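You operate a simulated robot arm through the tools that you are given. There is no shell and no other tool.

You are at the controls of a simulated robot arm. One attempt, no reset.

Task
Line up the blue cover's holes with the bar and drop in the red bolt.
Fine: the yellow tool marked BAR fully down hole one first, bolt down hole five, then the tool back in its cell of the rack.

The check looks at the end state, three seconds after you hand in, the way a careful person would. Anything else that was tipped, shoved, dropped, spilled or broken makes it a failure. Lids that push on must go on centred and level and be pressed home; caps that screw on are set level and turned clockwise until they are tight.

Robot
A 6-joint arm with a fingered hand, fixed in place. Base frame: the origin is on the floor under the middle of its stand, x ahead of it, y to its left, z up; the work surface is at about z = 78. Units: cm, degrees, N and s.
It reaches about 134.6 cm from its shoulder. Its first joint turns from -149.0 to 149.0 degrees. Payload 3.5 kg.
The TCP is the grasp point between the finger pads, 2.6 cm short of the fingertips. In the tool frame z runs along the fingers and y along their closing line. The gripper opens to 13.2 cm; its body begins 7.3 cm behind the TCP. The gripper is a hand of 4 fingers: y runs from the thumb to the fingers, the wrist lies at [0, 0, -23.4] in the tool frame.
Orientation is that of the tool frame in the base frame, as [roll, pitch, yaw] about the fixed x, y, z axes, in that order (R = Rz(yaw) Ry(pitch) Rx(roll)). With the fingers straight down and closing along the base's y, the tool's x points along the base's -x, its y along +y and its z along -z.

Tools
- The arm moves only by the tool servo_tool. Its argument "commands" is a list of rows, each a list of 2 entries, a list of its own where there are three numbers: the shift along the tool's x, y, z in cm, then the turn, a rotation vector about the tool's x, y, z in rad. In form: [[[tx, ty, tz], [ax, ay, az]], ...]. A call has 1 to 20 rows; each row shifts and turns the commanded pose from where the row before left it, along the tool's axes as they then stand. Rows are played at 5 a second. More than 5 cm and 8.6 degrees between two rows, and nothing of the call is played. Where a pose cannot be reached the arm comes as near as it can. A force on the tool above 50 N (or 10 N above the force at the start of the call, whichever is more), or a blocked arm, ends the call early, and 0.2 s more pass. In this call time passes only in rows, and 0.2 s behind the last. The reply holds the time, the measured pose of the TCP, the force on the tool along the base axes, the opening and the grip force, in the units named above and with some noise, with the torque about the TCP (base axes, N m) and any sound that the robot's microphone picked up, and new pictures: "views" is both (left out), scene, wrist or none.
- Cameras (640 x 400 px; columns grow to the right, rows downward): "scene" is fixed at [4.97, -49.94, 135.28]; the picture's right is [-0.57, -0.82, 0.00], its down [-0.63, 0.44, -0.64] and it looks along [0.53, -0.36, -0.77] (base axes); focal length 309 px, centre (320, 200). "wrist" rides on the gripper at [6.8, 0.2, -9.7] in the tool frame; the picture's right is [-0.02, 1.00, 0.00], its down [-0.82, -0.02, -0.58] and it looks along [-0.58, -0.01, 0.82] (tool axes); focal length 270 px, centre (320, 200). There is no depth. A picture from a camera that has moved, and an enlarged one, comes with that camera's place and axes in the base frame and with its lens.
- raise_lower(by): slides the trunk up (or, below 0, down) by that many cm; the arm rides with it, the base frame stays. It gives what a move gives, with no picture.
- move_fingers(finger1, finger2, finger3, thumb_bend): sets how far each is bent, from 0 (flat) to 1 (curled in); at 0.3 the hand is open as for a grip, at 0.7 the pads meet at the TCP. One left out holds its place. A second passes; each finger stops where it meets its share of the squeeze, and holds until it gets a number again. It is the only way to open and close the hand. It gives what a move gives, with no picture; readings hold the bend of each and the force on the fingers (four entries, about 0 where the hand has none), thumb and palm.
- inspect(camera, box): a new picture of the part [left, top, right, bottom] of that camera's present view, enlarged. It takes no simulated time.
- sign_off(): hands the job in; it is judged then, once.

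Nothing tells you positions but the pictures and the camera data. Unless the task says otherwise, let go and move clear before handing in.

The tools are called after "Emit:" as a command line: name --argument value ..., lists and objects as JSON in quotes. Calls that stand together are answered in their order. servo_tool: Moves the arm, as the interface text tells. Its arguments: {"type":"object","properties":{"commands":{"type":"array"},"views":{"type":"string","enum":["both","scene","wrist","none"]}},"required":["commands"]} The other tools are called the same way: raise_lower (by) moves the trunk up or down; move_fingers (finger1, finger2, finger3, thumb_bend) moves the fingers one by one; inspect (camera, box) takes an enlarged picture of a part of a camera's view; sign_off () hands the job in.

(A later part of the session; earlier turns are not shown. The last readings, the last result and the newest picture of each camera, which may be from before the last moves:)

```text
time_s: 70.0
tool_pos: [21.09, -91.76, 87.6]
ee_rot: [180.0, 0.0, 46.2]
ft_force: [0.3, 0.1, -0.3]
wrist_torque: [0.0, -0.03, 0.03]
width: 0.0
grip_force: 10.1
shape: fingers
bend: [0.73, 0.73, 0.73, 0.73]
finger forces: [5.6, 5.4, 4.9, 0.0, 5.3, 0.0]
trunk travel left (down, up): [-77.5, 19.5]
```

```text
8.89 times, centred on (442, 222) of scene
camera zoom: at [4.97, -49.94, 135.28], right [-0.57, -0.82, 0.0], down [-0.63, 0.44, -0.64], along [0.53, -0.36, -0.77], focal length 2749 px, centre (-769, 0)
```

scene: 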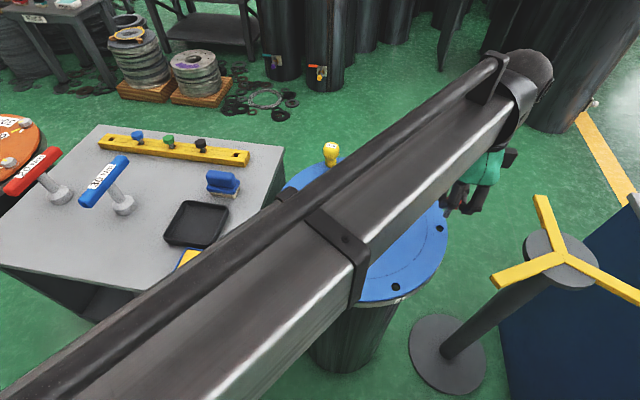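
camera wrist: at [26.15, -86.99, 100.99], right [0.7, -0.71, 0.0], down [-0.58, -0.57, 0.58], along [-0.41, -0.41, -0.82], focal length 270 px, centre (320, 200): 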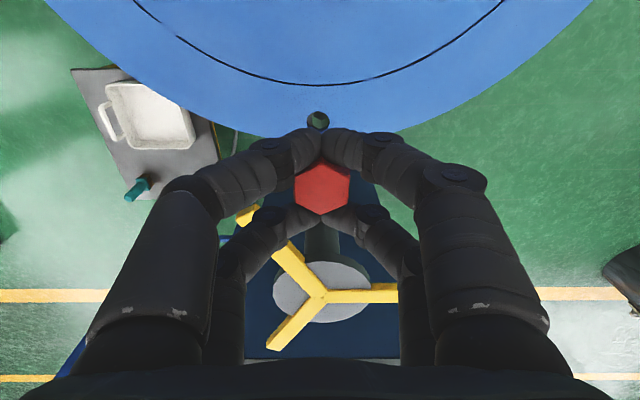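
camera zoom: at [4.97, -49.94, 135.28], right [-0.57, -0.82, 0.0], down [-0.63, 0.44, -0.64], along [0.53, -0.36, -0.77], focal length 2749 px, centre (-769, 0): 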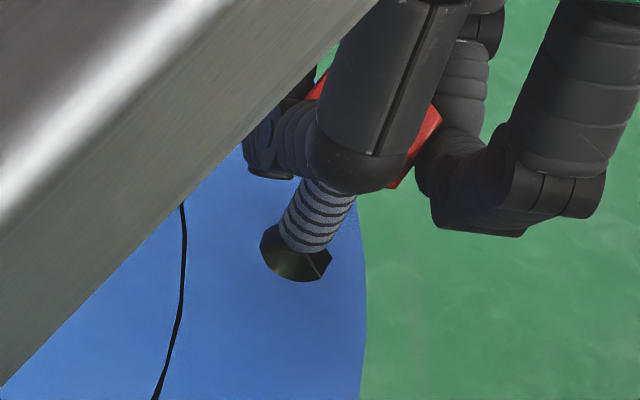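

Emit:
raise_lower --by -0.4

Emit:
raise_lower --by -0.3

Emit:
inspect --camera "scene" --box '[425, 200, 460, 245]'

```text
time_s: 70.5
tool_pos: [21.11, -91.89, 87.26]
ee_rot: [-180.0, -0.1, 46.2]
ft_force: [-0.6, 0.3, 0.2]
wrist_torque: [0.02, 0.02, 0.01]
width: 0.01
grip_force: 10.4
shape: fingers
bend: [0.73, 0.73, 0.73, 0.73]
finger forces: [5.6, 5.3, 4.9, 0.0, 5.2, 0.0]
trunk travel left (down, up): [-77.1, 19.9]
```

```text
time_s: 71.0
tool_pos: [21.26, -91.89, 87.07]
ee_rot: [-179.9, 0.0, 46.0]
ft_force: [0.1, -0.4, -0.8]
wrist_torque: [-0.03, -0.04, -0.03]
width: 0.01
grip_force: 10.4
shape: fingers
bend: [0.73, 0.73, 0.73, 0.73]
finger forces: [5.5, 5.3, 4.8, 0.0, 5.3, 0.0]
trunk travel left (down, up): [-76.8, 20.2]
```

```text
8.89 times, centred on (442, 222) of scene
camera zoom: at [4.97, -49.94, 135.28], right [-0.57, -0.82, 0.0], down [-0.63, 0.44, -0.64], along [0.53, -0.36, -0.77], focal length 2749 px, centre (-769, 0)
```

zoom: 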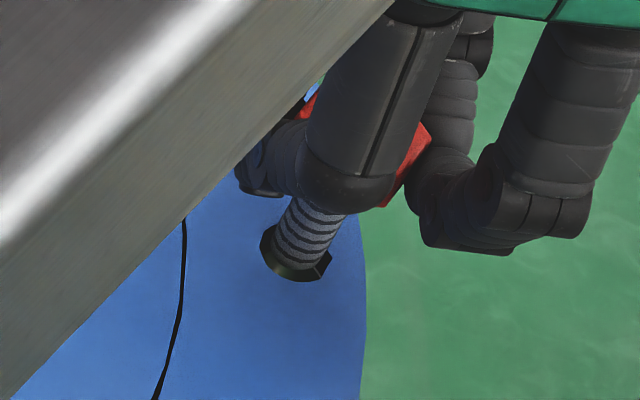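

The tip is in the mouth of hole five, well centred. I'll continue in small steps.

Emit:
raise_lower --by -0.4

Emit:
raise_lower --by -0.4

Emit:
inspect --camera "scene" --box '[425, 200, 460, 245]'

```text
time_s: 71.6
tool_pos: [21.08, -91.8, 86.55]
ee_rot: [179.9, -0.1, 46.1]
ft_force: [0.2, -0.1, -0.8]
wrist_torque: [-0.01, -0.01, 0.02]
width: 0.0
grip_force: 11.0
shape: fingers
bend: [0.73, 0.73, 0.73, 0.73]
finger forces: [5.6, 5.2, 5.0, 0.1, 5.4, 0.0]
trunk travel left (down, up): [-76.4, 20.6]
```

```text
time_s: 72.1
tool_pos: [21.09, -91.79, 86.13]
ee_rot: [-179.9, 0.0, 46.1]
ft_force: [1.0, -0.3, -1.1]
wrist_torque: [-0.01, 0.02, 0.02]
width: 0.0
grip_force: 10.4
shape: fingers
bend: [0.73, 0.73, 0.73, 0.73]
finger forces: [5.5, 5.2, 4.9, 0.0, 5.2, 0.0]
trunk travel left (down, up): [-76.0, 21.0]
```

```text
8.89 times, centred on (442, 222) of scene
camera zoom: at [4.97, -49.94, 135.28], right [-0.57, -0.82, 0.0], down [-0.63, 0.44, -0.64], along [0.53, -0.36, -0.77], focal length 2749 px, centre (-769, 0)
```

zoom: 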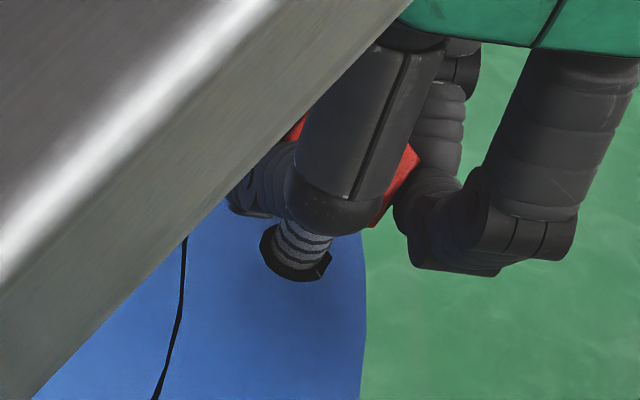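

Emit:
raise_lower --by -0.4

Emit:
raise_lower --by -0.4

Emit:
inspect --camera "scene" --box '[425, 200, 460, 245]'

```text
time_s: 72.6
tool_pos: [21.01, -91.78, 85.75]
ee_rot: [-180.0, 0.0, 46.2]
ft_force: [1.2, 0.1, -1.4]
wrist_torque: [-0.03, -0.01, 0.01]
width: 0.01
grip_force: 11.0
shape: fingers
bend: [0.73, 0.73, 0.73, 0.73]
finger forces: [5.6, 5.3, 4.9, 0.1, 5.3, 0.1]
trunk travel left (down, up): [-75.6, 21.4]
```

```text
time_s: 73.2
tool_pos: [21.01, -91.88, 85.27]
ee_rot: [179.9, 0.0, 46.2]
ft_force: [0.3, -0.2, -0.9]
wrist_torque: [0.0, 0.0, 0.01]
width: 0.0
grip_force: 10.3
shape: fingers
bend: [0.73, 0.73, 0.73, 0.73]
finger forces: [5.6, 5.4, 5.0, 0.0, 5.4, 0.0]
trunk travel left (down, up): [-75.2, 21.8]
```

```text
8.89 times, centred on (442, 222) of scene
camera zoom: at [4.97, -49.94, 135.28], right [-0.57, -0.82, 0.0], down [-0.63, 0.44, -0.64], along [0.53, -0.36, -0.77], focal length 2749 px, centre (-769, 0)
```

zoom: 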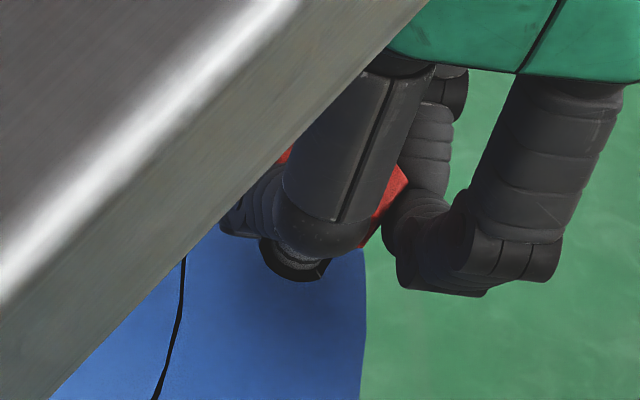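

The bolt is well into both holes with no resistance. I'll open the fingers just enough here to let it drop, keeping the fingertips off the cover.

Emit:
move_fingers --finger1 0.58 --finger2 0.58 --finger3 0.58 --thumb_bend 0.58

Emit:
inspect --camera "scene" --box '[425, 200, 460, 245]'

Emit:
inspect --camera "wrist" --box '[230, 80, 410, 240]'

```text
time_s: 74.2
tool_pos: [21.07, -91.7, 85.29]
ee_rot: [-180.0, 0.1, 46.1]
ft_force: [-0.3, -0.9, -0.2]
wrist_torque: [0.03, -0.03, 0.06]
width: 4.18
grip_force: 0.0
shape: fingers
bend: [0.57, 0.57, 0.57, 0.57]
finger forces: [0.0, 0.1, 0.0, 0.1, 0.1, 0.0]
trunk travel left (down, up): [-75.2, 21.8]
```

```text
8.89 times, centred on (442, 222) of scene
camera zoom: at [4.97, -49.94, 135.28], right [-0.57, -0.82, 0.0], down [-0.63, 0.44, -0.64], along [0.53, -0.36, -0.77], focal length 2749 px, centre (-769, 0)
```

zoom: 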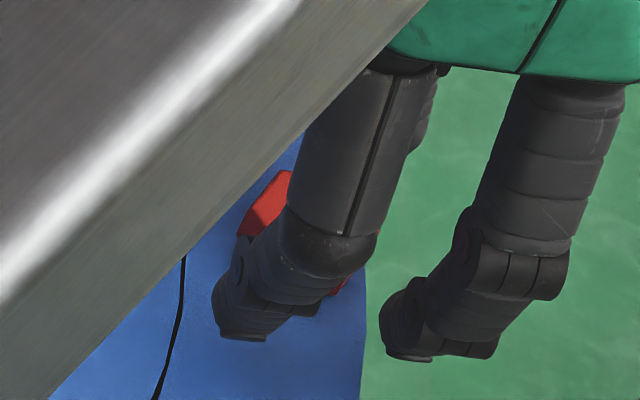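

```text
2.50 times, centred on (320, 160) of wrist
camera zoom: at [26.05, -87.05, 95.1], right [0.7, -0.71, 0.0], down [-0.58, -0.57, 0.58], along [-0.41, -0.41, -0.82], focal length 676 px, centre (320, 300)
```

zoom: 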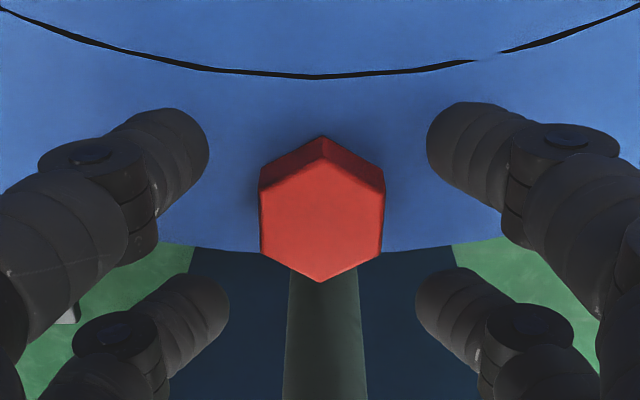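

The bolt has dropped, with its head top at about z = 82.7. I'll raise straight up and look.

Emit:
raise_lower --by 6

Emit:
raise_lower --by 9

Emit:
servo_tool --commands '[[[0, 0, 0], [0, 0, 0]]]' --views "both"

Emit:
inspect --camera "scene" --box '[422, 210, 458, 245]'

Emit:
inspect --camera "wrist" --box '[280, 60, 360, 120]'

```text
time_s: 75.2
tool_pos: [21.11, -91.71, 91.36]
ee_rot: [180.0, 0.0, 46.1]
ft_force: [0.3, -0.9, -0.1]
wrist_torque: [-0.02, 0.0, -0.01]
width: 4.16
grip_force: 0.1
shape: fingers
bend: [0.57, 0.57, 0.57, 0.57]
finger forces: [0.0, 0.0, 0.1, 0.0, 0.0, 0.0]
trunk travel left (down, up): [-81.2, 15.8]
```

```text
time_s: 76.4
tool_pos: [21.03, -91.85, 100.28]
ee_rot: [179.9, 0.1, 46.0]
ft_force: [-1.3, -0.6, -0.4]
wrist_torque: [0.0, 0.0, 0.02]
width: 4.19
grip_force: 0.1
shape: fingers
bend: [0.57, 0.57, 0.57, 0.57]
finger forces: [0.1, 0.1, 0.1, 0.0, 0.0, 0.1]
trunk travel left (down, up): [-90.2, 6.8]
```

```text
time_s: 76.8
tool_pos: [21.05, -91.86, 100.27]
ee_rot: [-180.0, -0.1, 46.2]
ft_force: [0.2, -0.2, -0.2]
wrist_torque: [0.0, -0.03, 0.02]
width: 4.19
grip_force: 0.0
shape: fingers
bend: [0.57, 0.57, 0.57, 0.57]
finger forces: [0.1, 0.0, 0.1, 0.1, 0.0, 0.0]
trunk travel left (down, up): [-90.2, 6.8]
camera wrist: at [26.05, -87.05, 110.09], right [0.7, -0.71, 0.0], down [-0.58, -0.57, 0.58], along [-0.41, -0.41, -0.82], focal length 270 px, centre (320, 200)
```

scene: 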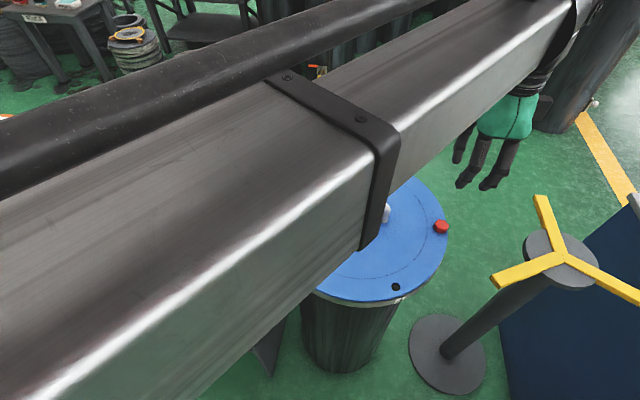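
wrist: 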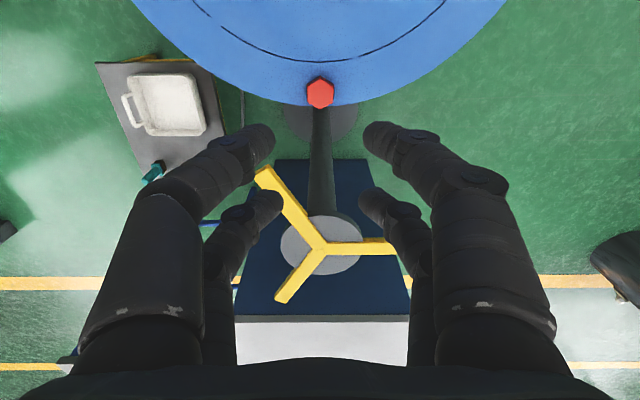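

```text
11.43 times, centred on (440, 228) of scene
camera zoom: at [4.97, -49.94, 135.28], right [-0.57, -0.82, 0.0], down [-0.63, 0.44, -0.64], along [0.53, -0.36, -0.77], focal length 3534 px, centre (-1051, -114)
```

zoom: 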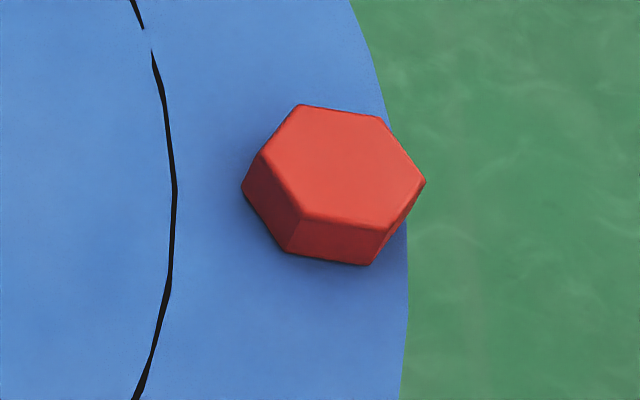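

```text
6.67 times, centred on (320, 90) of wrist
camera zoom: at [26.05, -87.05, 110.09], right [0.7, -0.71, 0.0], down [-0.58, -0.57, 0.58], along [-0.41, -0.41, -0.82], focal length 1802 px, centre (320, 933)
```

zoom: 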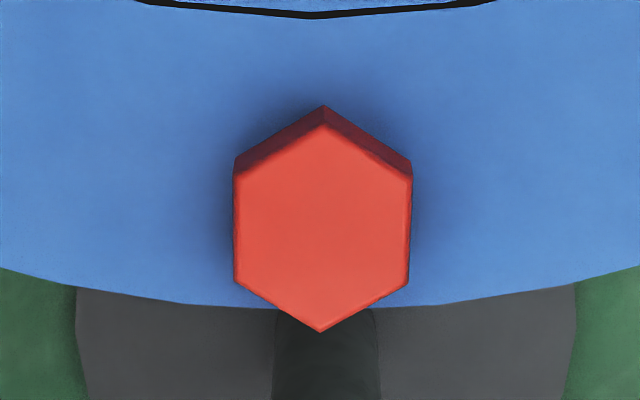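

The bolt head looks seated flat on the cover at hole five. I'll confirm with a light press from above, as I did with the bar.

Emit:
move_fingers --finger1 0.75 --finger2 0.75 --finger3 0.75 --thumb_bend 0.75

Emit:
servo_tool --commands '[[[-1.85, 0.17, 0], [0, 0, 0]]]' --views "none"

Emit:
raise_lower --by -13.5

Emit:
inspect --camera "scene" --box '[420, 195, 460, 245]'

Emit:
inspect --camera "wrist" --box '[230, 80, 410, 240]'

```text
time_s: 77.8
tool_pos: [21.03, -91.87, 100.34]
ee_rot: [-179.9, 0.0, 46.1]
ft_force: [0.0, -0.5, 0.0]
wrist_torque: [0.05, 0.03, 0.0]
width: 0.0
grip_force: 0.0
shape: fingers
bend: [0.73, 0.73, 0.73, 0.73]
finger forces: [0.0, 0.0, 0.0, 0.0, 0.0, 0.1]
trunk travel left (down, up): [-90.2, 6.8]
```

```text
time_s: 78.2
tool_pos: [19.85, -93.4, 100.33]
ee_rot: [180.0, 0.1, 46.1]
ft_force: [-0.5, 0.6, -0.6]
wrist_torque: [0.01, 0.03, 0.0]
width: 0.0
grip_force: 0.0
shape: fingers
bend: [0.73, 0.73, 0.73, 0.73]
finger forces: [0.0, 0.1, 0.0, 0.1, 0.0, 0.1]
trunk travel left (down, up): [-90.2, 6.8]
```

```text
time_s: 79.8
tool_pos: [19.94, -93.22, 86.69]
ee_rot: [179.9, 0.0, 46.1]
ft_force: [0.4, 0.3, -0.5]
wrist_torque: [0.0, 0.03, 0.01]
width: 0.0
grip_force: 0.1
shape: fingers
bend: [0.73, 0.73, 0.73, 0.73]
finger forces: [0.0, 0.0, 0.0, 0.1, 0.0, 0.1]
trunk travel left (down, up): [-76.7, 20.3]
```

```text
8.00 times, centred on (440, 220) of scene
camera zoom: at [4.97, -49.94, 135.28], right [-0.57, -0.82, 0.0], down [-0.63, 0.44, -0.64], along [0.53, -0.36, -0.77], focal length 2474 px, centre (-640, 40)
```

zoom: 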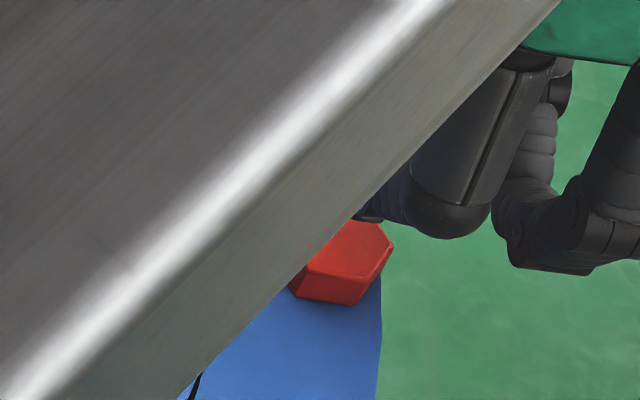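

```text
2.50 times, centred on (320, 160) of wrist
camera zoom: at [24.88, -88.52, 96.6], right [0.7, -0.71, 0.0], down [-0.58, -0.57, 0.58], along [-0.41, -0.41, -0.82], focal length 676 px, centre (320, 300)
```

zoom: 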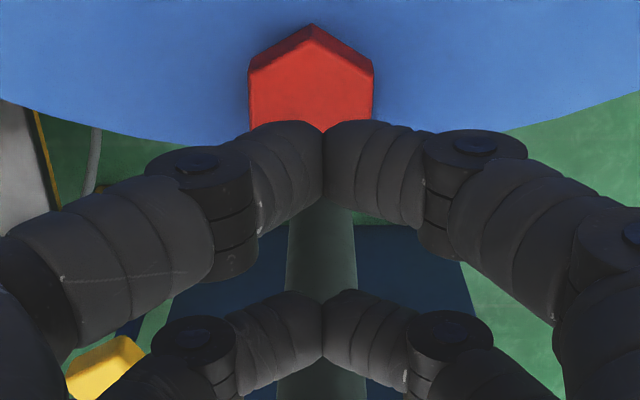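

Emit:
raise_lower --by -1.1

Emit:
raise_lower --by -0.3

Emit:
inspect --camera "wrist" --box '[230, 80, 410, 240]'

```text
time_s: 80.4
tool_pos: [19.88, -93.32, 85.65]
ee_rot: [180.0, 0.1, 46.1]
ft_force: [-0.2, 0.1, 0.1]
wrist_torque: [-0.02, 0.0, 0.02]
width: 0.0
grip_force: 0.1
shape: fingers
bend: [0.73, 0.73, 0.73, 0.73]
finger forces: [0.0, 0.1, 0.1, 0.0, 0.0, 0.1]
trunk travel left (down, up): [-75.6, 21.4]
```

```text
time_s: 80.9
tool_pos: [20.06, -93.21, 85.41]
ee_rot: [180.0, 0.0, 46.1]
ft_force: [-0.6, 0.5, 0.0]
wrist_torque: [-0.04, -0.02, -0.02]
width: 0.0
grip_force: 0.0
shape: fingers
bend: [0.73, 0.73, 0.73, 0.73]
finger forces: [0.0, 0.0, 0.0, 0.0, 0.0, 0.0]
trunk travel left (down, up): [-75.3, 21.7]
```

```text
2.50 times, centred on (320, 160) of wrist
camera zoom: at [24.88, -88.52, 95.2], right [0.7, -0.71, 0.0], down [-0.58, -0.57, 0.58], along [-0.41, -0.41, -0.82], focal length 676 px, centre (320, 300)
```

zoom: 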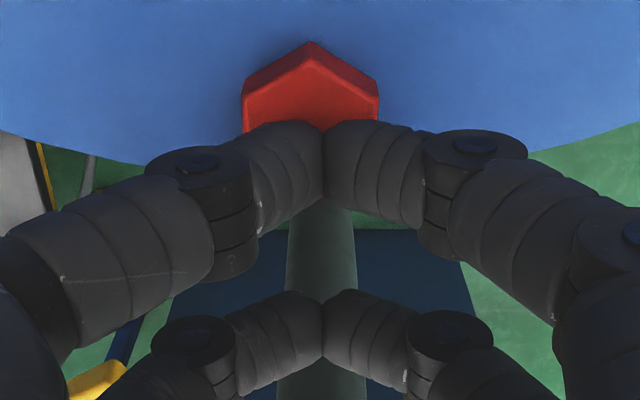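

Emit:
raise_lower --by -0.3

Emit:
raise_lower --by -0.2

```text
time_s: 81.5
tool_pos: [19.91, -93.27, 85.18]
ee_rot: [-180.0, 0.0, 46.1]
ft_force: [-1.0, 0.8, 5.4]
wrist_torque: [0.09, -0.04, 0.03]
width: 0.0
grip_force: 0.1
shape: fingers
bend: [0.73, 0.73, 0.73, 0.73]
finger forces: [0.0, 0.0, 0.0, 0.0, 0.1, 0.1]
trunk travel left (down, up): [-75.0, 22.0]
```

```text
time_s: 82.0
tool_pos: [19.78, -93.08, 85.02]
ee_rot: [179.9, 0.1, 46.1]
ft_force: [-2.9, -0.6, 18.5]
wrist_torque: [0.25, -0.17, 0.04]
width: 0.0
grip_force: 9.3
shape: fingers
bend: [0.74, 0.73, 0.73, 0.74]
finger forces: [0.0, 0.0, 0.0, 0.0, 19.8, 0.0]
trunk travel left (down, up): [-74.8, 22.2]
```

The bolt is firmly seated: the same stiff contact at 18 N with no movement. Now I'll raise, open the fingers and go back over BAR.

Emit:
raise_lower --by 15

Emit:
move_fingers --finger1 0.5 --finger2 0.5 --finger3 0.5 --thumb_bend 0.5

Emit:
servo_tool --commands '[[[2.0, 1.16, 0], [0, 0, 0]], [[3.9, 2.27, 0], [0, 0, 0]], [[3.9, 2.27, 0], [0, 0, 0]], [[3.9, 2.27, 0], [0, 0, 0]], [[3.9, 2.27, 0], [0, 0, 0]], [[3.9, 2.27, 0], [0, 0, 0]], [[3.9, 2.27, 0], [0, 0, 0]], [[1.74, 1.02, 0], [0, 0, 0]]]' --views "both"

Emit:
inspect --camera "scene" --box '[422, 210, 458, 245]'

Emit:
inspect --camera "wrist" --box '[270, 60, 370, 150]'

```text
time_s: 83.7
tool_pos: [19.89, -93.36, 99.84]
ee_rot: [180.0, -0.1, 46.1]
ft_force: [-0.1, 0.6, 0.0]
wrist_torque: [0.01, -0.01, 0.0]
width: 0.01
grip_force: 0.1
shape: fingers
bend: [0.73, 0.73, 0.73, 0.73]
finger forces: [0.0, 0.0, 0.0, 0.0, 0.1, 0.1]
trunk travel left (down, up): [-89.8, 7.2]
```

```text
time_s: 84.7
tool_pos: [19.87, -93.34, 99.84]
ee_rot: [180.0, 0.0, 46.1]
ft_force: [0.0, 0.9, -0.1]
wrist_torque: [0.0, 0.0, 0.01]
width: 6.53
grip_force: 0.1
shape: fingers
bend: [0.5, 0.5, 0.5, 0.5]
finger forces: [0.0, 0.0, 0.0, 0.1, 0.1, 0.1]
trunk travel left (down, up): [-89.8, 7.2]
```

```text
time_s: 86.5
tool_pos: [49.91, -84.75, 99.97]
ee_rot: [-180.0, 0.0, 46.1]
ft_force: [0.5, -0.1, -1.3]
wrist_torque: [0.06, 0.02, 0.04]
width: 6.56
grip_force: 0.0
shape: fingers
bend: [0.5, 0.5, 0.5, 0.5]
finger forces: [0.1, 0.0, 0.1, 0.1, 0.0, 0.0]
out of reach, approached as far as the arm can: row 5, 6
trunk travel left (down, up): [-89.8, 7.2]
camera wrist: at [54.91, -79.9, 109.69], right [0.7, -0.71, 0.0], down [-0.58, -0.57, 0.58], along [-0.41, -0.41, -0.82], focal length 270 px, centre (320, 200)
```

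scene: 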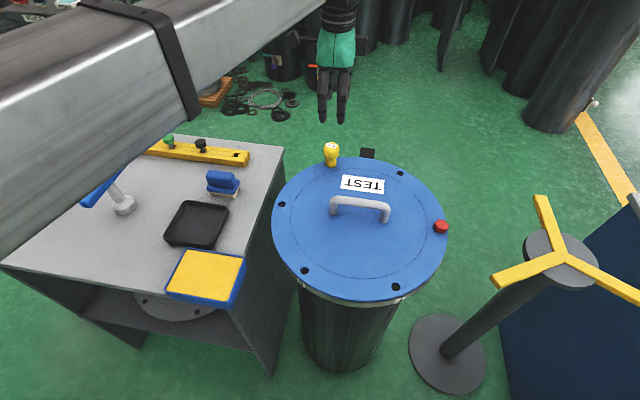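
wrist: 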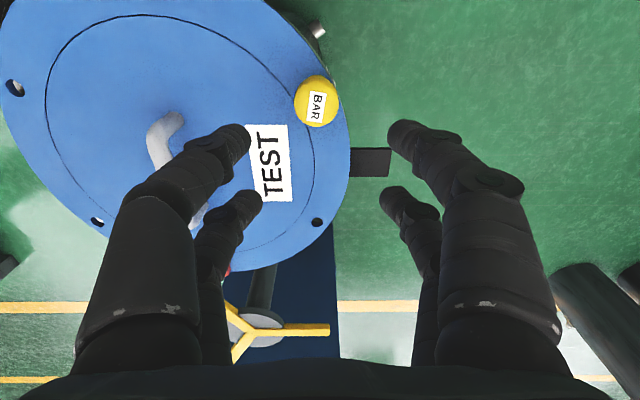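

```text
11.43 times, centred on (440, 228) of scene
camera zoom: at [4.97, -49.94, 135.28], right [-0.57, -0.82, 0.0], down [-0.63, 0.44, -0.64], along [0.53, -0.36, -0.77], focal length 3534 px, centre (-1051, -114)
```

zoom: 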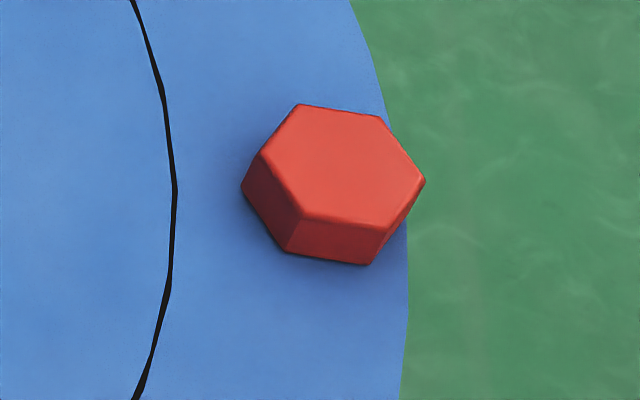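

```text
4.44 times, centred on (320, 105) of wrist
camera zoom: at [54.91, -79.9, 109.69], right [0.7, -0.71, 0.0], down [-0.58, -0.57, 0.58], along [-0.41, -0.41, -0.82], focal length 1201 px, centre (320, 622)
```

zoom: 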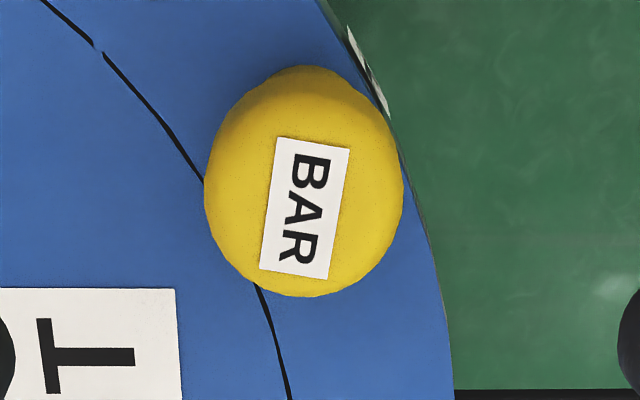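

Bolt and bar are both in place. I'll centre over BAR again and lower around its bulb.

Emit:
servo_tool --commands '[[[0.31, -0.31, 0], [0, 0, 0]]]' --views "none"

Emit:
raise_lower --by -7.5

Emit:
inspect --camera "wrist" --box '[230, 80, 410, 220]'

```text
time_s: 86.9
tool_pos: [49.91, -84.26, 99.86]
ee_rot: [-180.0, 0.0, 46.1]
ft_force: [0.0, -0.1, 0.8]
wrist_torque: [-0.02, 0.0, 0.02]
width: 6.54
grip_force: 0.1
shape: fingers
bend: [0.5, 0.5, 0.5, 0.5]
finger forces: [0.0, 0.0, 0.0, 0.1, 0.0, 0.0]
trunk travel left (down, up): [-89.8, 7.2]
```

```text
time_s: 88.0
tool_pos: [49.89, -84.37, 92.48]
ee_rot: [-179.9, 0.0, 46.1]
ft_force: [-0.4, 0.7, -0.7]
wrist_torque: [-0.04, -0.04, 0.0]
width: 6.55
grip_force: 0.1
shape: fingers
bend: [0.5, 0.5, 0.5, 0.5]
finger forces: [0.0, 0.0, 0.0, 0.0, 0.0, 0.1]
trunk travel left (down, up): [-82.3, 14.7]
```

```text
2.86 times, centred on (320, 150) of wrist
camera zoom: at [54.9, -79.5, 102.2], right [0.7, -0.71, 0.0], down [-0.58, -0.57, 0.58], along [-0.41, -0.41, -0.82], focal length 772 px, centre (320, 343)
```

zoom: 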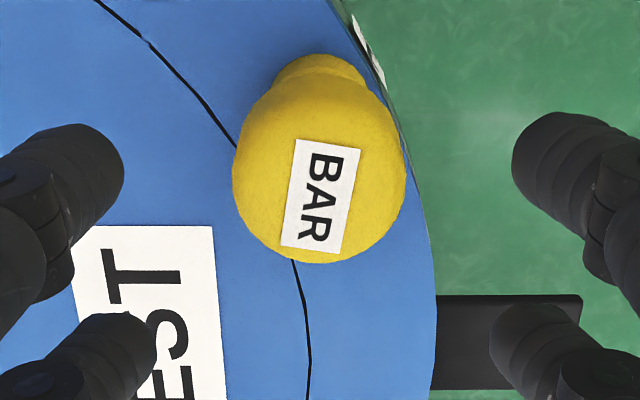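

Emit:
raise_lower --by -5

Emit:
raise_lower --by -1.6

Emit:
inspect --camera "scene" --box '[310, 120, 350, 180]'

Emit:
inspect --camera "wrist" --box '[220, 90, 440, 290]'

```text
time_s: 89.0
tool_pos: [49.93, -84.19, 87.51]
ee_rot: [-180.0, 0.0, 46.1]
ft_force: [1.6, -0.5, 0.0]
wrist_torque: [0.04, 0.0, -0.01]
width: 6.54
grip_force: 0.1
shape: fingers
bend: [0.5, 0.5, 0.5, 0.5]
finger forces: [0.0, 0.0, 0.0, 0.1, 0.0, 0.1]
trunk travel left (down, up): [-77.3, 19.7]
```

```text
time_s: 89.6
tool_pos: [49.95, -84.27, 85.77]
ee_rot: [-180.0, 0.0, 46.1]
ft_force: [-0.1, -0.5, -0.4]
wrist_torque: [0.0, 0.02, 0.02]
width: 6.52
grip_force: 0.1
shape: fingers
bend: [0.5, 0.5, 0.5, 0.5]
finger forces: [0.0, 0.0, 0.1, 0.0, 0.0, 0.0]
trunk travel left (down, up): [-75.7, 21.3]
```

```text
6.67 times, centred on (330, 150) of scene
camera zoom: at [4.97, -49.94, 135.28], right [-0.57, -0.82, 0.0], down [-0.63, 0.44, -0.64], along [0.53, -0.36, -0.77], focal length 2062 px, centre (253, 533)
```

zoom: 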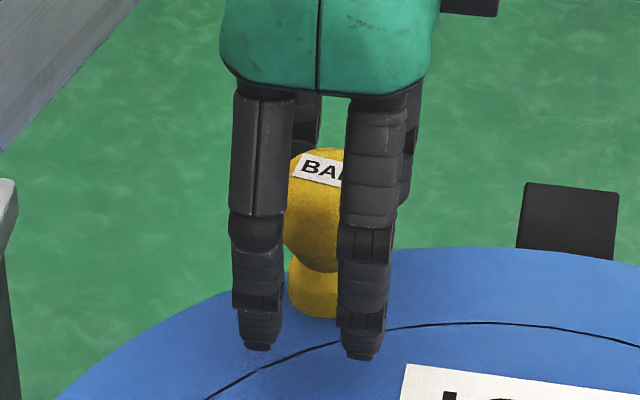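

```text
2.00 times, centred on (330, 190) of wrist
camera zoom: at [54.9, -79.5, 95.59], right [0.7, -0.71, 0.0], down [-0.58, -0.57, 0.58], along [-0.41, -0.41, -0.82], focal length 541 px, centre (300, 220)
```

zoom: 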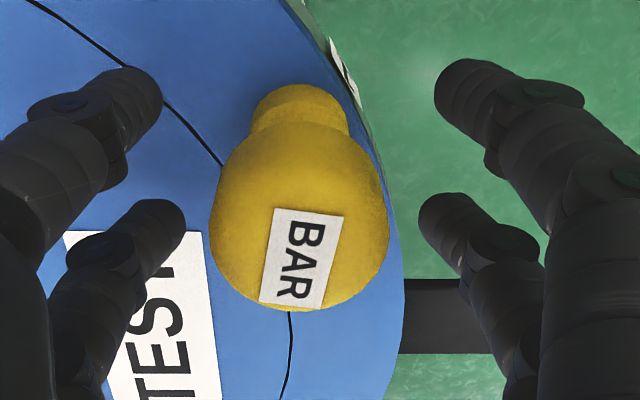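

The bulb is centred and the fingertips clear the cover. Closing the grip on BAR.

Emit:
move_fingers --finger1 0.75 --finger2 0.75 --finger3 0.75 --thumb_bend 0.75

Emit:
inspect --camera "wrist" --box '[220, 90, 440, 290]'

Emit:
inspect --camera "scene" --box '[310, 120, 350, 180]'

```text
time_s: 90.6
tool_pos: [49.99, -84.19, 85.74]
ee_rot: [-180.0, 0.1, 46.1]
ft_force: [0.0, -0.5, -1.1]
wrist_torque: [-0.03, 0.0, 0.02]
width: 1.32
grip_force: 15.0
shape: fingers
bend: [0.66, 0.68, 0.72, 0.67]
finger forces: [6.8, 8.7, 5.4, 0.0, 8.3, 0.0]
trunk travel left (down, up): [-75.7, 21.3]
```

```text
2.00 times, centred on (330, 190) of wrist
camera zoom: at [54.91, -79.52, 95.58], right [0.7, -0.71, 0.0], down [-0.58, -0.57, 0.58], along [-0.41, -0.41, -0.82], focal length 541 px, centre (300, 220)
```

zoom: 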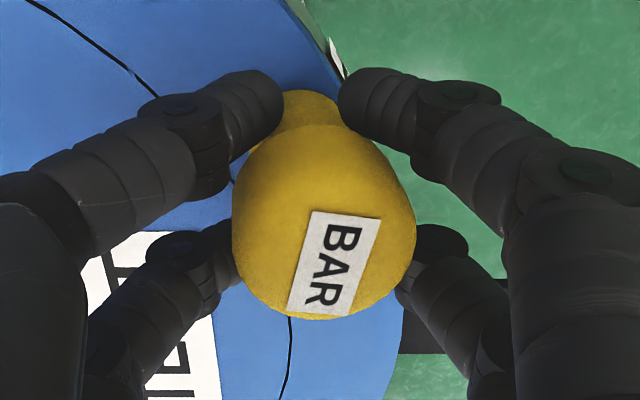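

```text
6.67 times, centred on (330, 150) of scene
camera zoom: at [4.97, -49.94, 135.28], right [-0.57, -0.82, 0.0], down [-0.63, 0.44, -0.64], along [0.53, -0.36, -0.77], focal length 2062 px, centre (253, 533)
```

zoom: 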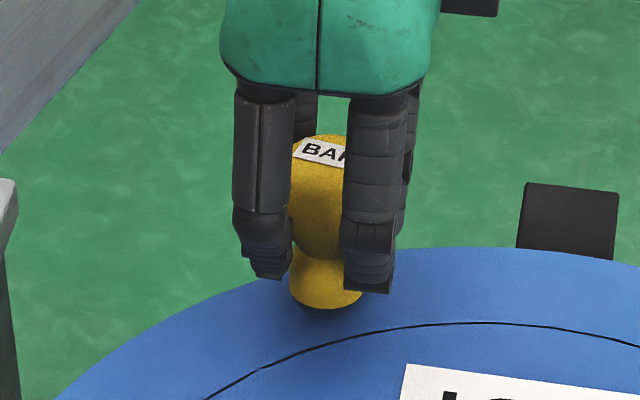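

The grip landed on the bulb's slope and tilted BAR a little. I'll open slightly, go down half a centimetre and regrip round the waist as before.

Emit:
move_fingers --finger1 0.56 --finger2 0.56 --finger3 0.56 --thumb_bend 0.56

Emit:
raise_lower --by -0.6

Emit:
inspect --camera "wrist" --box '[220, 90, 440, 290]'

Emit:
inspect --camera "scene" --box '[310, 120, 350, 180]'

```text
time_s: 91.6
tool_pos: [49.89, -84.22, 85.74]
ee_rot: [-179.9, 0.0, 46.0]
ft_force: [-0.6, 0.0, -0.6]
wrist_torque: [0.02, -0.02, -0.02]
width: 4.5
grip_force: 0.0
shape: fingers
bend: [0.56, 0.56, 0.56, 0.56]
finger forces: [0.0, 0.0, 0.0, 0.1, 0.0, 0.0]
trunk travel left (down, up): [-75.7, 21.3]
```

```text
time_s: 92.2
tool_pos: [49.89, -84.4, 85.08]
ee_rot: [-180.0, 0.0, 46.1]
ft_force: [-0.7, -0.2, 0.4]
wrist_torque: [0.0, 0.02, 0.02]
width: 4.53
grip_force: 0.0
shape: fingers
bend: [0.56, 0.56, 0.56, 0.56]
finger forces: [0.0, 0.0, 0.0, 0.1, 0.0, 0.0]
trunk travel left (down, up): [-75.1, 21.9]
```

```text
2.00 times, centred on (330, 190) of wrist
camera zoom: at [54.9, -79.5, 95.0], right [0.7, -0.71, 0.0], down [-0.58, -0.57, 0.58], along [-0.41, -0.41, -0.82], focal length 541 px, centre (300, 220)
```

zoom: 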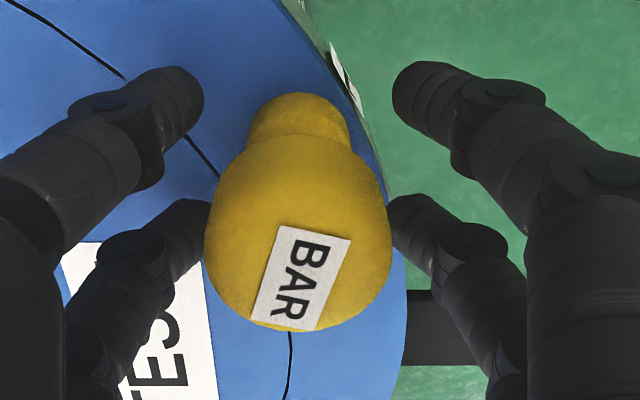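

```text
6.67 times, centred on (330, 150) of scene
camera zoom: at [4.97, -49.94, 135.28], right [-0.57, -0.82, 0.0], down [-0.63, 0.44, -0.64], along [0.53, -0.36, -0.77], focal length 2062 px, centre (253, 533)
```

zoom: 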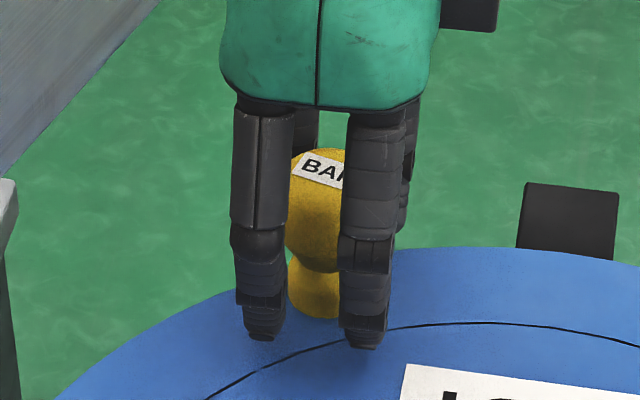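

Emit:
move_fingers --finger1 0.75 --finger2 0.75 --finger3 0.75 --thumb_bend 0.75

Emit:
inspect --camera "wrist" --box '[220, 90, 440, 290]'

Emit:
inspect --camera "scene" --box '[310, 120, 350, 180]'

```text
time_s: 93.2
tool_pos: [49.91, -84.38, 85.25]
ee_rot: [-180.0, 0.1, 46.1]
ft_force: [-0.1, 1.3, -2.3]
wrist_torque: [0.07, 0.02, -0.03]
width: 0.31
grip_force: 11.4
shape: fingers
bend: [0.72, 0.72, 0.73, 0.71]
finger forces: [5.5, 6.2, 4.3, 0.0, 6.9, 0.1]
trunk travel left (down, up): [-75.1, 21.9]
```

```text
2.00 times, centred on (330, 190) of wrist
camera zoom: at [54.91, -79.51, 94.98], right [0.7, -0.71, 0.0], down [-0.58, -0.57, 0.58], along [-0.41, -0.41, -0.82], focal length 541 px, centre (300, 220)
```

zoom: 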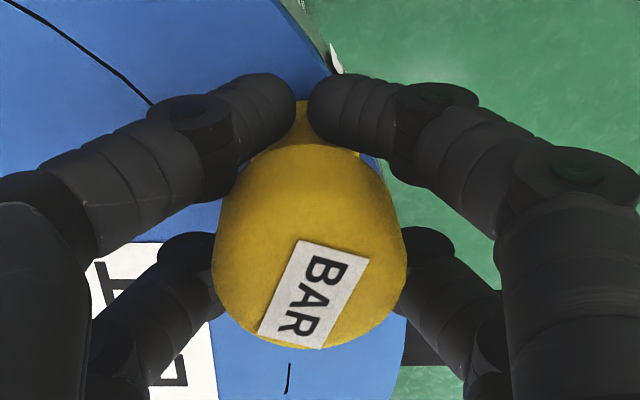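

```text
6.67 times, centred on (330, 150) of scene
camera zoom: at [4.97, -49.94, 135.28], right [-0.57, -0.82, 0.0], down [-0.63, 0.44, -0.64], along [0.53, -0.36, -0.77], focal length 2062 px, centre (253, 533)
```

zoom: 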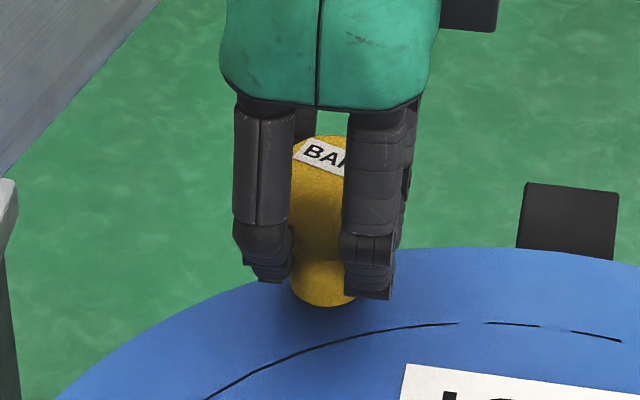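

The fingers are caged round the waist again. Lifting BAR straight out, and checking that the cover and bolt stay put.

Emit:
raise_lower --by 1.5

Emit:
raise_lower --by 3.5

Emit:
raise_lower --by 6

Emit:
servo_tool --commands '[[[0, 0, 0], [0, 0, 0]]]' --views "both"

Emit:
inspect --camera "scene" --box '[305, 80, 365, 175]'

Emit:
inspect --camera "wrist" --box '[260, 60, 380, 160]'

```text
time_s: 93.8
tool_pos: [49.91, -84.33, 86.64]
ee_rot: [180.0, 0.1, 46.1]
ft_force: [0.2, -0.2, -1.1]
wrist_torque: [-0.01, 0.0, -0.02]
width: 0.32
grip_force: 11.7
shape: fingers
bend: [0.72, 0.72, 0.73, 0.71]
finger forces: [5.4, 6.3, 4.4, 0.0, 6.8, 0.0]
trunk travel left (down, up): [-76.6, 20.4]
```

```text
time_s: 94.6
tool_pos: [49.95, -84.36, 90.23]
ee_rot: [180.0, 0.0, 46.0]
ft_force: [1.0, 0.2, -1.6]
wrist_torque: [0.0, 0.0, -0.03]
width: 0.32
grip_force: 11.3
shape: fingers
bend: [0.72, 0.72, 0.73, 0.71]
finger forces: [5.3, 6.3, 4.4, 0.0, 6.8, 0.1]
trunk travel left (down, up): [-80.1, 16.9]
```

```text
time_s: 95.6
tool_pos: [49.9, -84.24, 96.13]
ee_rot: [180.0, 0.0, 46.2]
ft_force: [-0.4, -0.7, -0.7]
wrist_torque: [0.01, -0.01, 0.0]
width: 0.34
grip_force: 11.5
shape: fingers
bend: [0.72, 0.72, 0.73, 0.71]
finger forces: [5.4, 6.3, 4.3, 0.0, 6.8, 0.1]
trunk travel left (down, up): [-86.1, 10.9]
```

```text
time_s: 96.0
tool_pos: [50.03, -84.3, 96.19]
ee_rot: [180.0, 0.0, 46.2]
ft_force: [0.4, 0.7, -0.3]
wrist_torque: [0.02, -0.01, 0.04]
width: 0.33
grip_force: 11.3
shape: fingers
bend: [0.72, 0.72, 0.73, 0.71]
finger forces: [5.4, 6.3, 4.3, 0.1, 6.8, 0.0]
trunk travel left (down, up): [-86.1, 10.9]
camera wrist: at [54.91, -79.52, 105.98], right [0.7, -0.71, 0.0], down [-0.58, -0.57, 0.58], along [-0.41, -0.41, -0.82], focal length 270 px, centre (320, 200)
```

scene: 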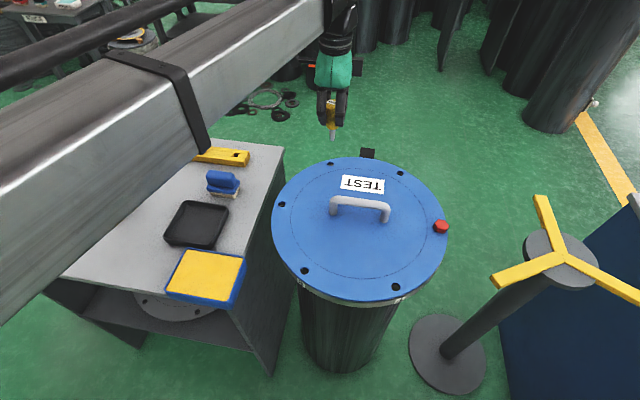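
wrist: 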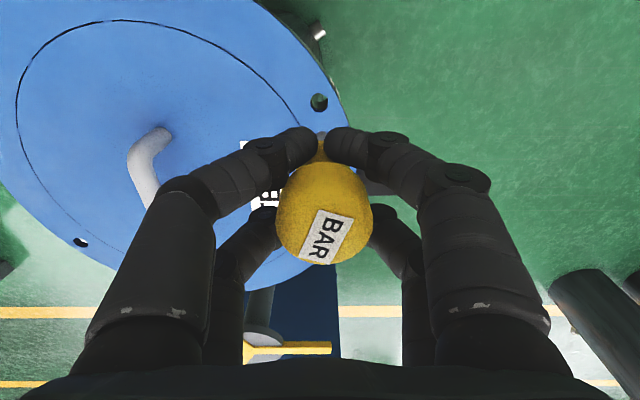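

```text
4.21 times, centred on (335, 128) of scene
camera zoom: at [4.97, -49.94, 135.28], right [-0.57, -0.82, 0.0], down [-0.63, 0.44, -0.64], along [0.53, -0.36, -0.77], focal length 1302 px, centre (257, 505)
```

zoom: 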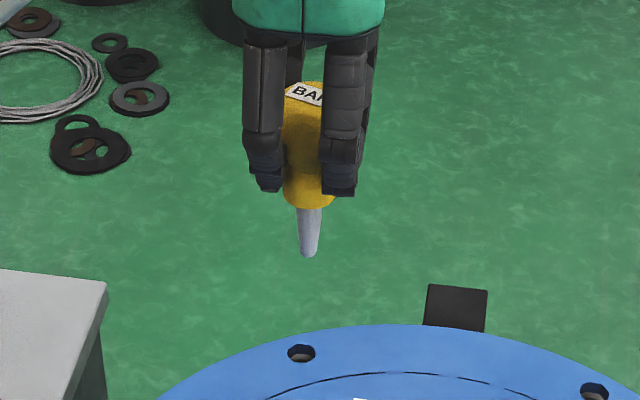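

```text
4.00 times, centred on (320, 110) of wrist
camera zoom: at [54.91, -79.52, 105.98], right [0.7, -0.71, 0.0], down [-0.58, -0.57, 0.58], along [-0.41, -0.41, -0.82], focal length 1081 px, centre (320, 560)
```

zoom: 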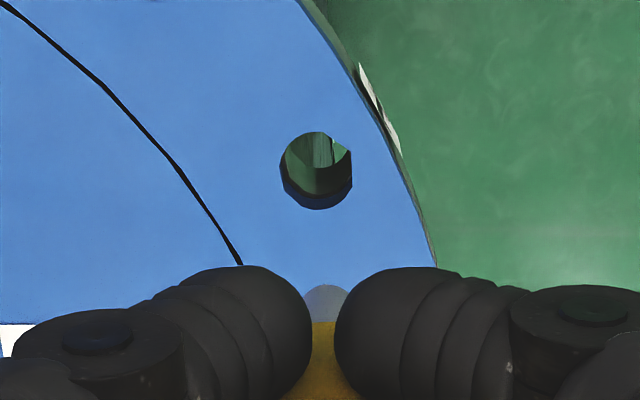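

BAR is out and hanging upright, hole one now shows good alignment, and the bolt sits undisturbed. I'll carry BAR back over its empty cell in the rack.

Emit:
servo_tool --commands '[[[1.5, 0.06, 0], [0, 0, 0]], [[3, 0.06, 0], [0, 0, 0]], [[3, 0.06, 0], [0, 0, 0]], [[3, 0.06, 0], [0, 0, 0]], [[3, 0.06, 0], [0, 0, 0]], [[3, 0.06, 0], [0, 0, 0]], [[3, 0.06, 0], [0, 0, 0]], [[3, 0.06, 0], [0, 0, 0]], [[1.84, 0.06, 0], [0, 0, 0]], [[1.0, 0.06, 0], [0, 0, 0]]]' --views "both"

Emit:
inspect --camera "wrist" --box '[270, 60, 370, 150]'

Emit:
inspect --camera "scene" --box '[205, 90, 265, 170]'

```text
time_s: 98.2
tool_pos: [67.89, -66.43, 96.23]
ee_rot: [-180.0, 0.0, 46.0]
ft_force: [0.0, -0.5, -1.6]
wrist_torque: [-0.02, 0.0, -0.01]
width: 0.25
grip_force: 11.3
shape: fingers
bend: [0.72, 0.73, 0.73, 0.72]
finger forces: [5.4, 6.6, 4.2, 0.0, 6.8, 0.1]
trunk travel left (down, up): [-86.1, 10.9]
camera wrist: at [72.92, -61.62, 105.98], right [0.7, -0.71, 0.0], down [-0.58, -0.57, 0.58], along [-0.41, -0.41, -0.82], focal length 270 px, centre (320, 200)
```

scene: 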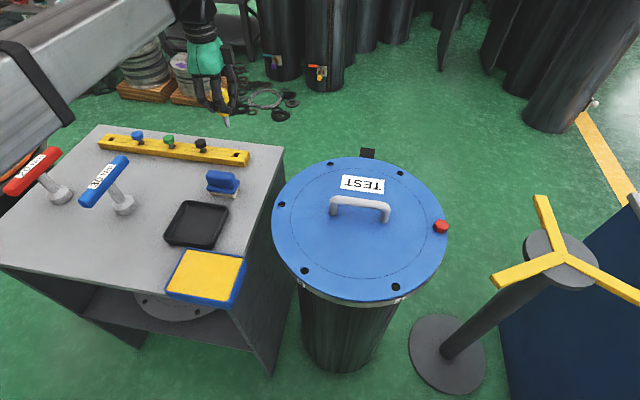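
wrist: 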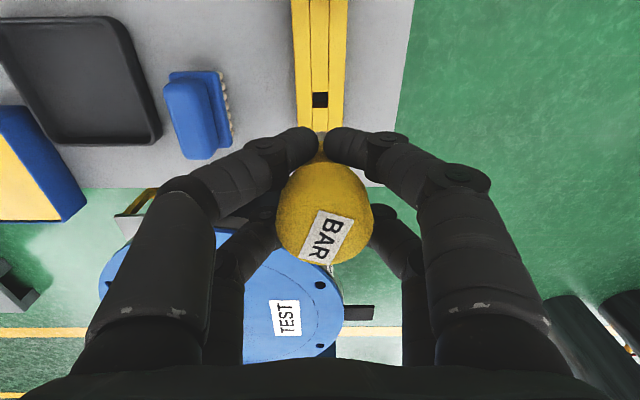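

```text
4.44 times, centred on (320, 105) of wrist
camera zoom: at [72.92, -61.62, 105.98], right [0.7, -0.71, 0.0], down [-0.58, -0.57, 0.58], along [-0.41, -0.41, -0.82], focal length 1201 px, centre (320, 622)
```

zoom: 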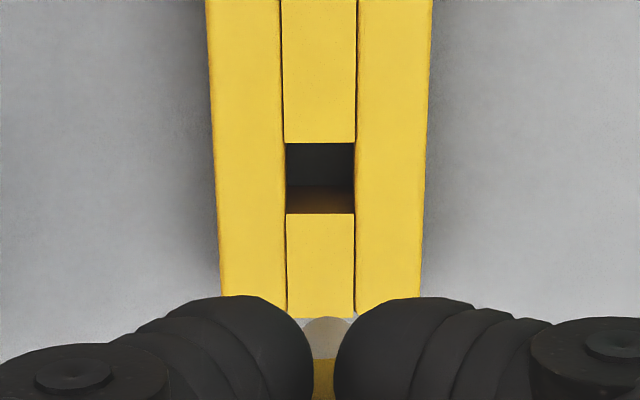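

```text
5.00 times, centred on (235, 130) of scene
camera zoom: at [4.97, -49.94, 135.28], right [-0.57, -0.82, 0.0], down [-0.63, 0.44, -0.64], along [0.53, -0.36, -0.77], focal length 1546 px, centre (745, 550)
```

zoom: 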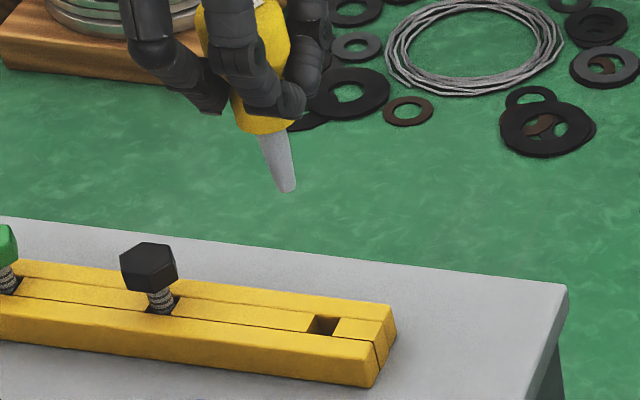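

The bar's tip and the square cell line up to within about 2 mm. I'll lower to just above the rack and check from both views.

Emit:
servo_tool --commands '[[[0.06, -0.02, 0], [0, 0, 0]]]' --views "none"

Emit:
raise_lower --by -6.6

Emit:
inspect --camera "scene" --box '[215, 110, 255, 170]'

Emit:
inspect --camera "wrist" --box '[290, 90, 350, 150]'

```text
time_s: 98.6
tool_pos: [67.99, -66.33, 96.13]
ee_rot: [-179.9, 0.0, 46.0]
ft_force: [-0.2, 0.6, -1.1]
wrist_torque: [0.05, 0.02, -0.01]
width: 0.25
grip_force: 11.5
shape: fingers
bend: [0.72, 0.73, 0.73, 0.72]
finger forces: [5.4, 6.5, 4.3, 0.1, 6.7, 0.1]
trunk travel left (down, up): [-86.1, 10.9]
```

```text
time_s: 99.6
tool_pos: [67.91, -66.36, 89.57]
ee_rot: [180.0, 0.1, 46.0]
ft_force: [0.3, -0.2, -1.7]
wrist_torque: [-0.01, 0.02, 0.0]
width: 0.27
grip_force: 11.8
shape: fingers
bend: [0.72, 0.73, 0.73, 0.72]
finger forces: [5.3, 6.5, 4.3, 0.0, 6.8, 0.1]
trunk travel left (down, up): [-79.5, 17.5]
```

```text
6.67 times, centred on (235, 140) of scene
camera zoom: at [4.97, -49.94, 135.28], right [-0.57, -0.82, 0.0], down [-0.63, 0.44, -0.64], along [0.53, -0.36, -0.77], focal length 2062 px, centre (887, 600)
```

zoom: 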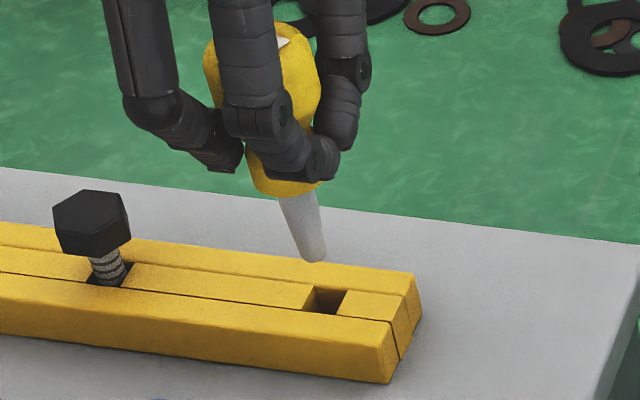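

```text
6.67 times, centred on (320, 120) of wrist
camera zoom: at [72.94, -61.59, 99.39], right [0.7, -0.71, 0.0], down [-0.58, -0.57, 0.58], along [-0.41, -0.41, -0.82], focal length 1802 px, centre (320, 733)
```

zoom: 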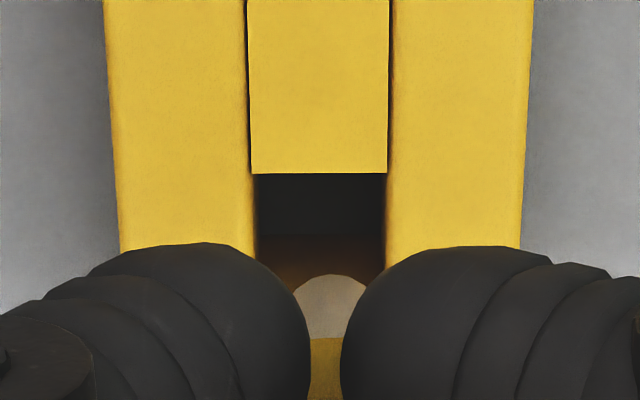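

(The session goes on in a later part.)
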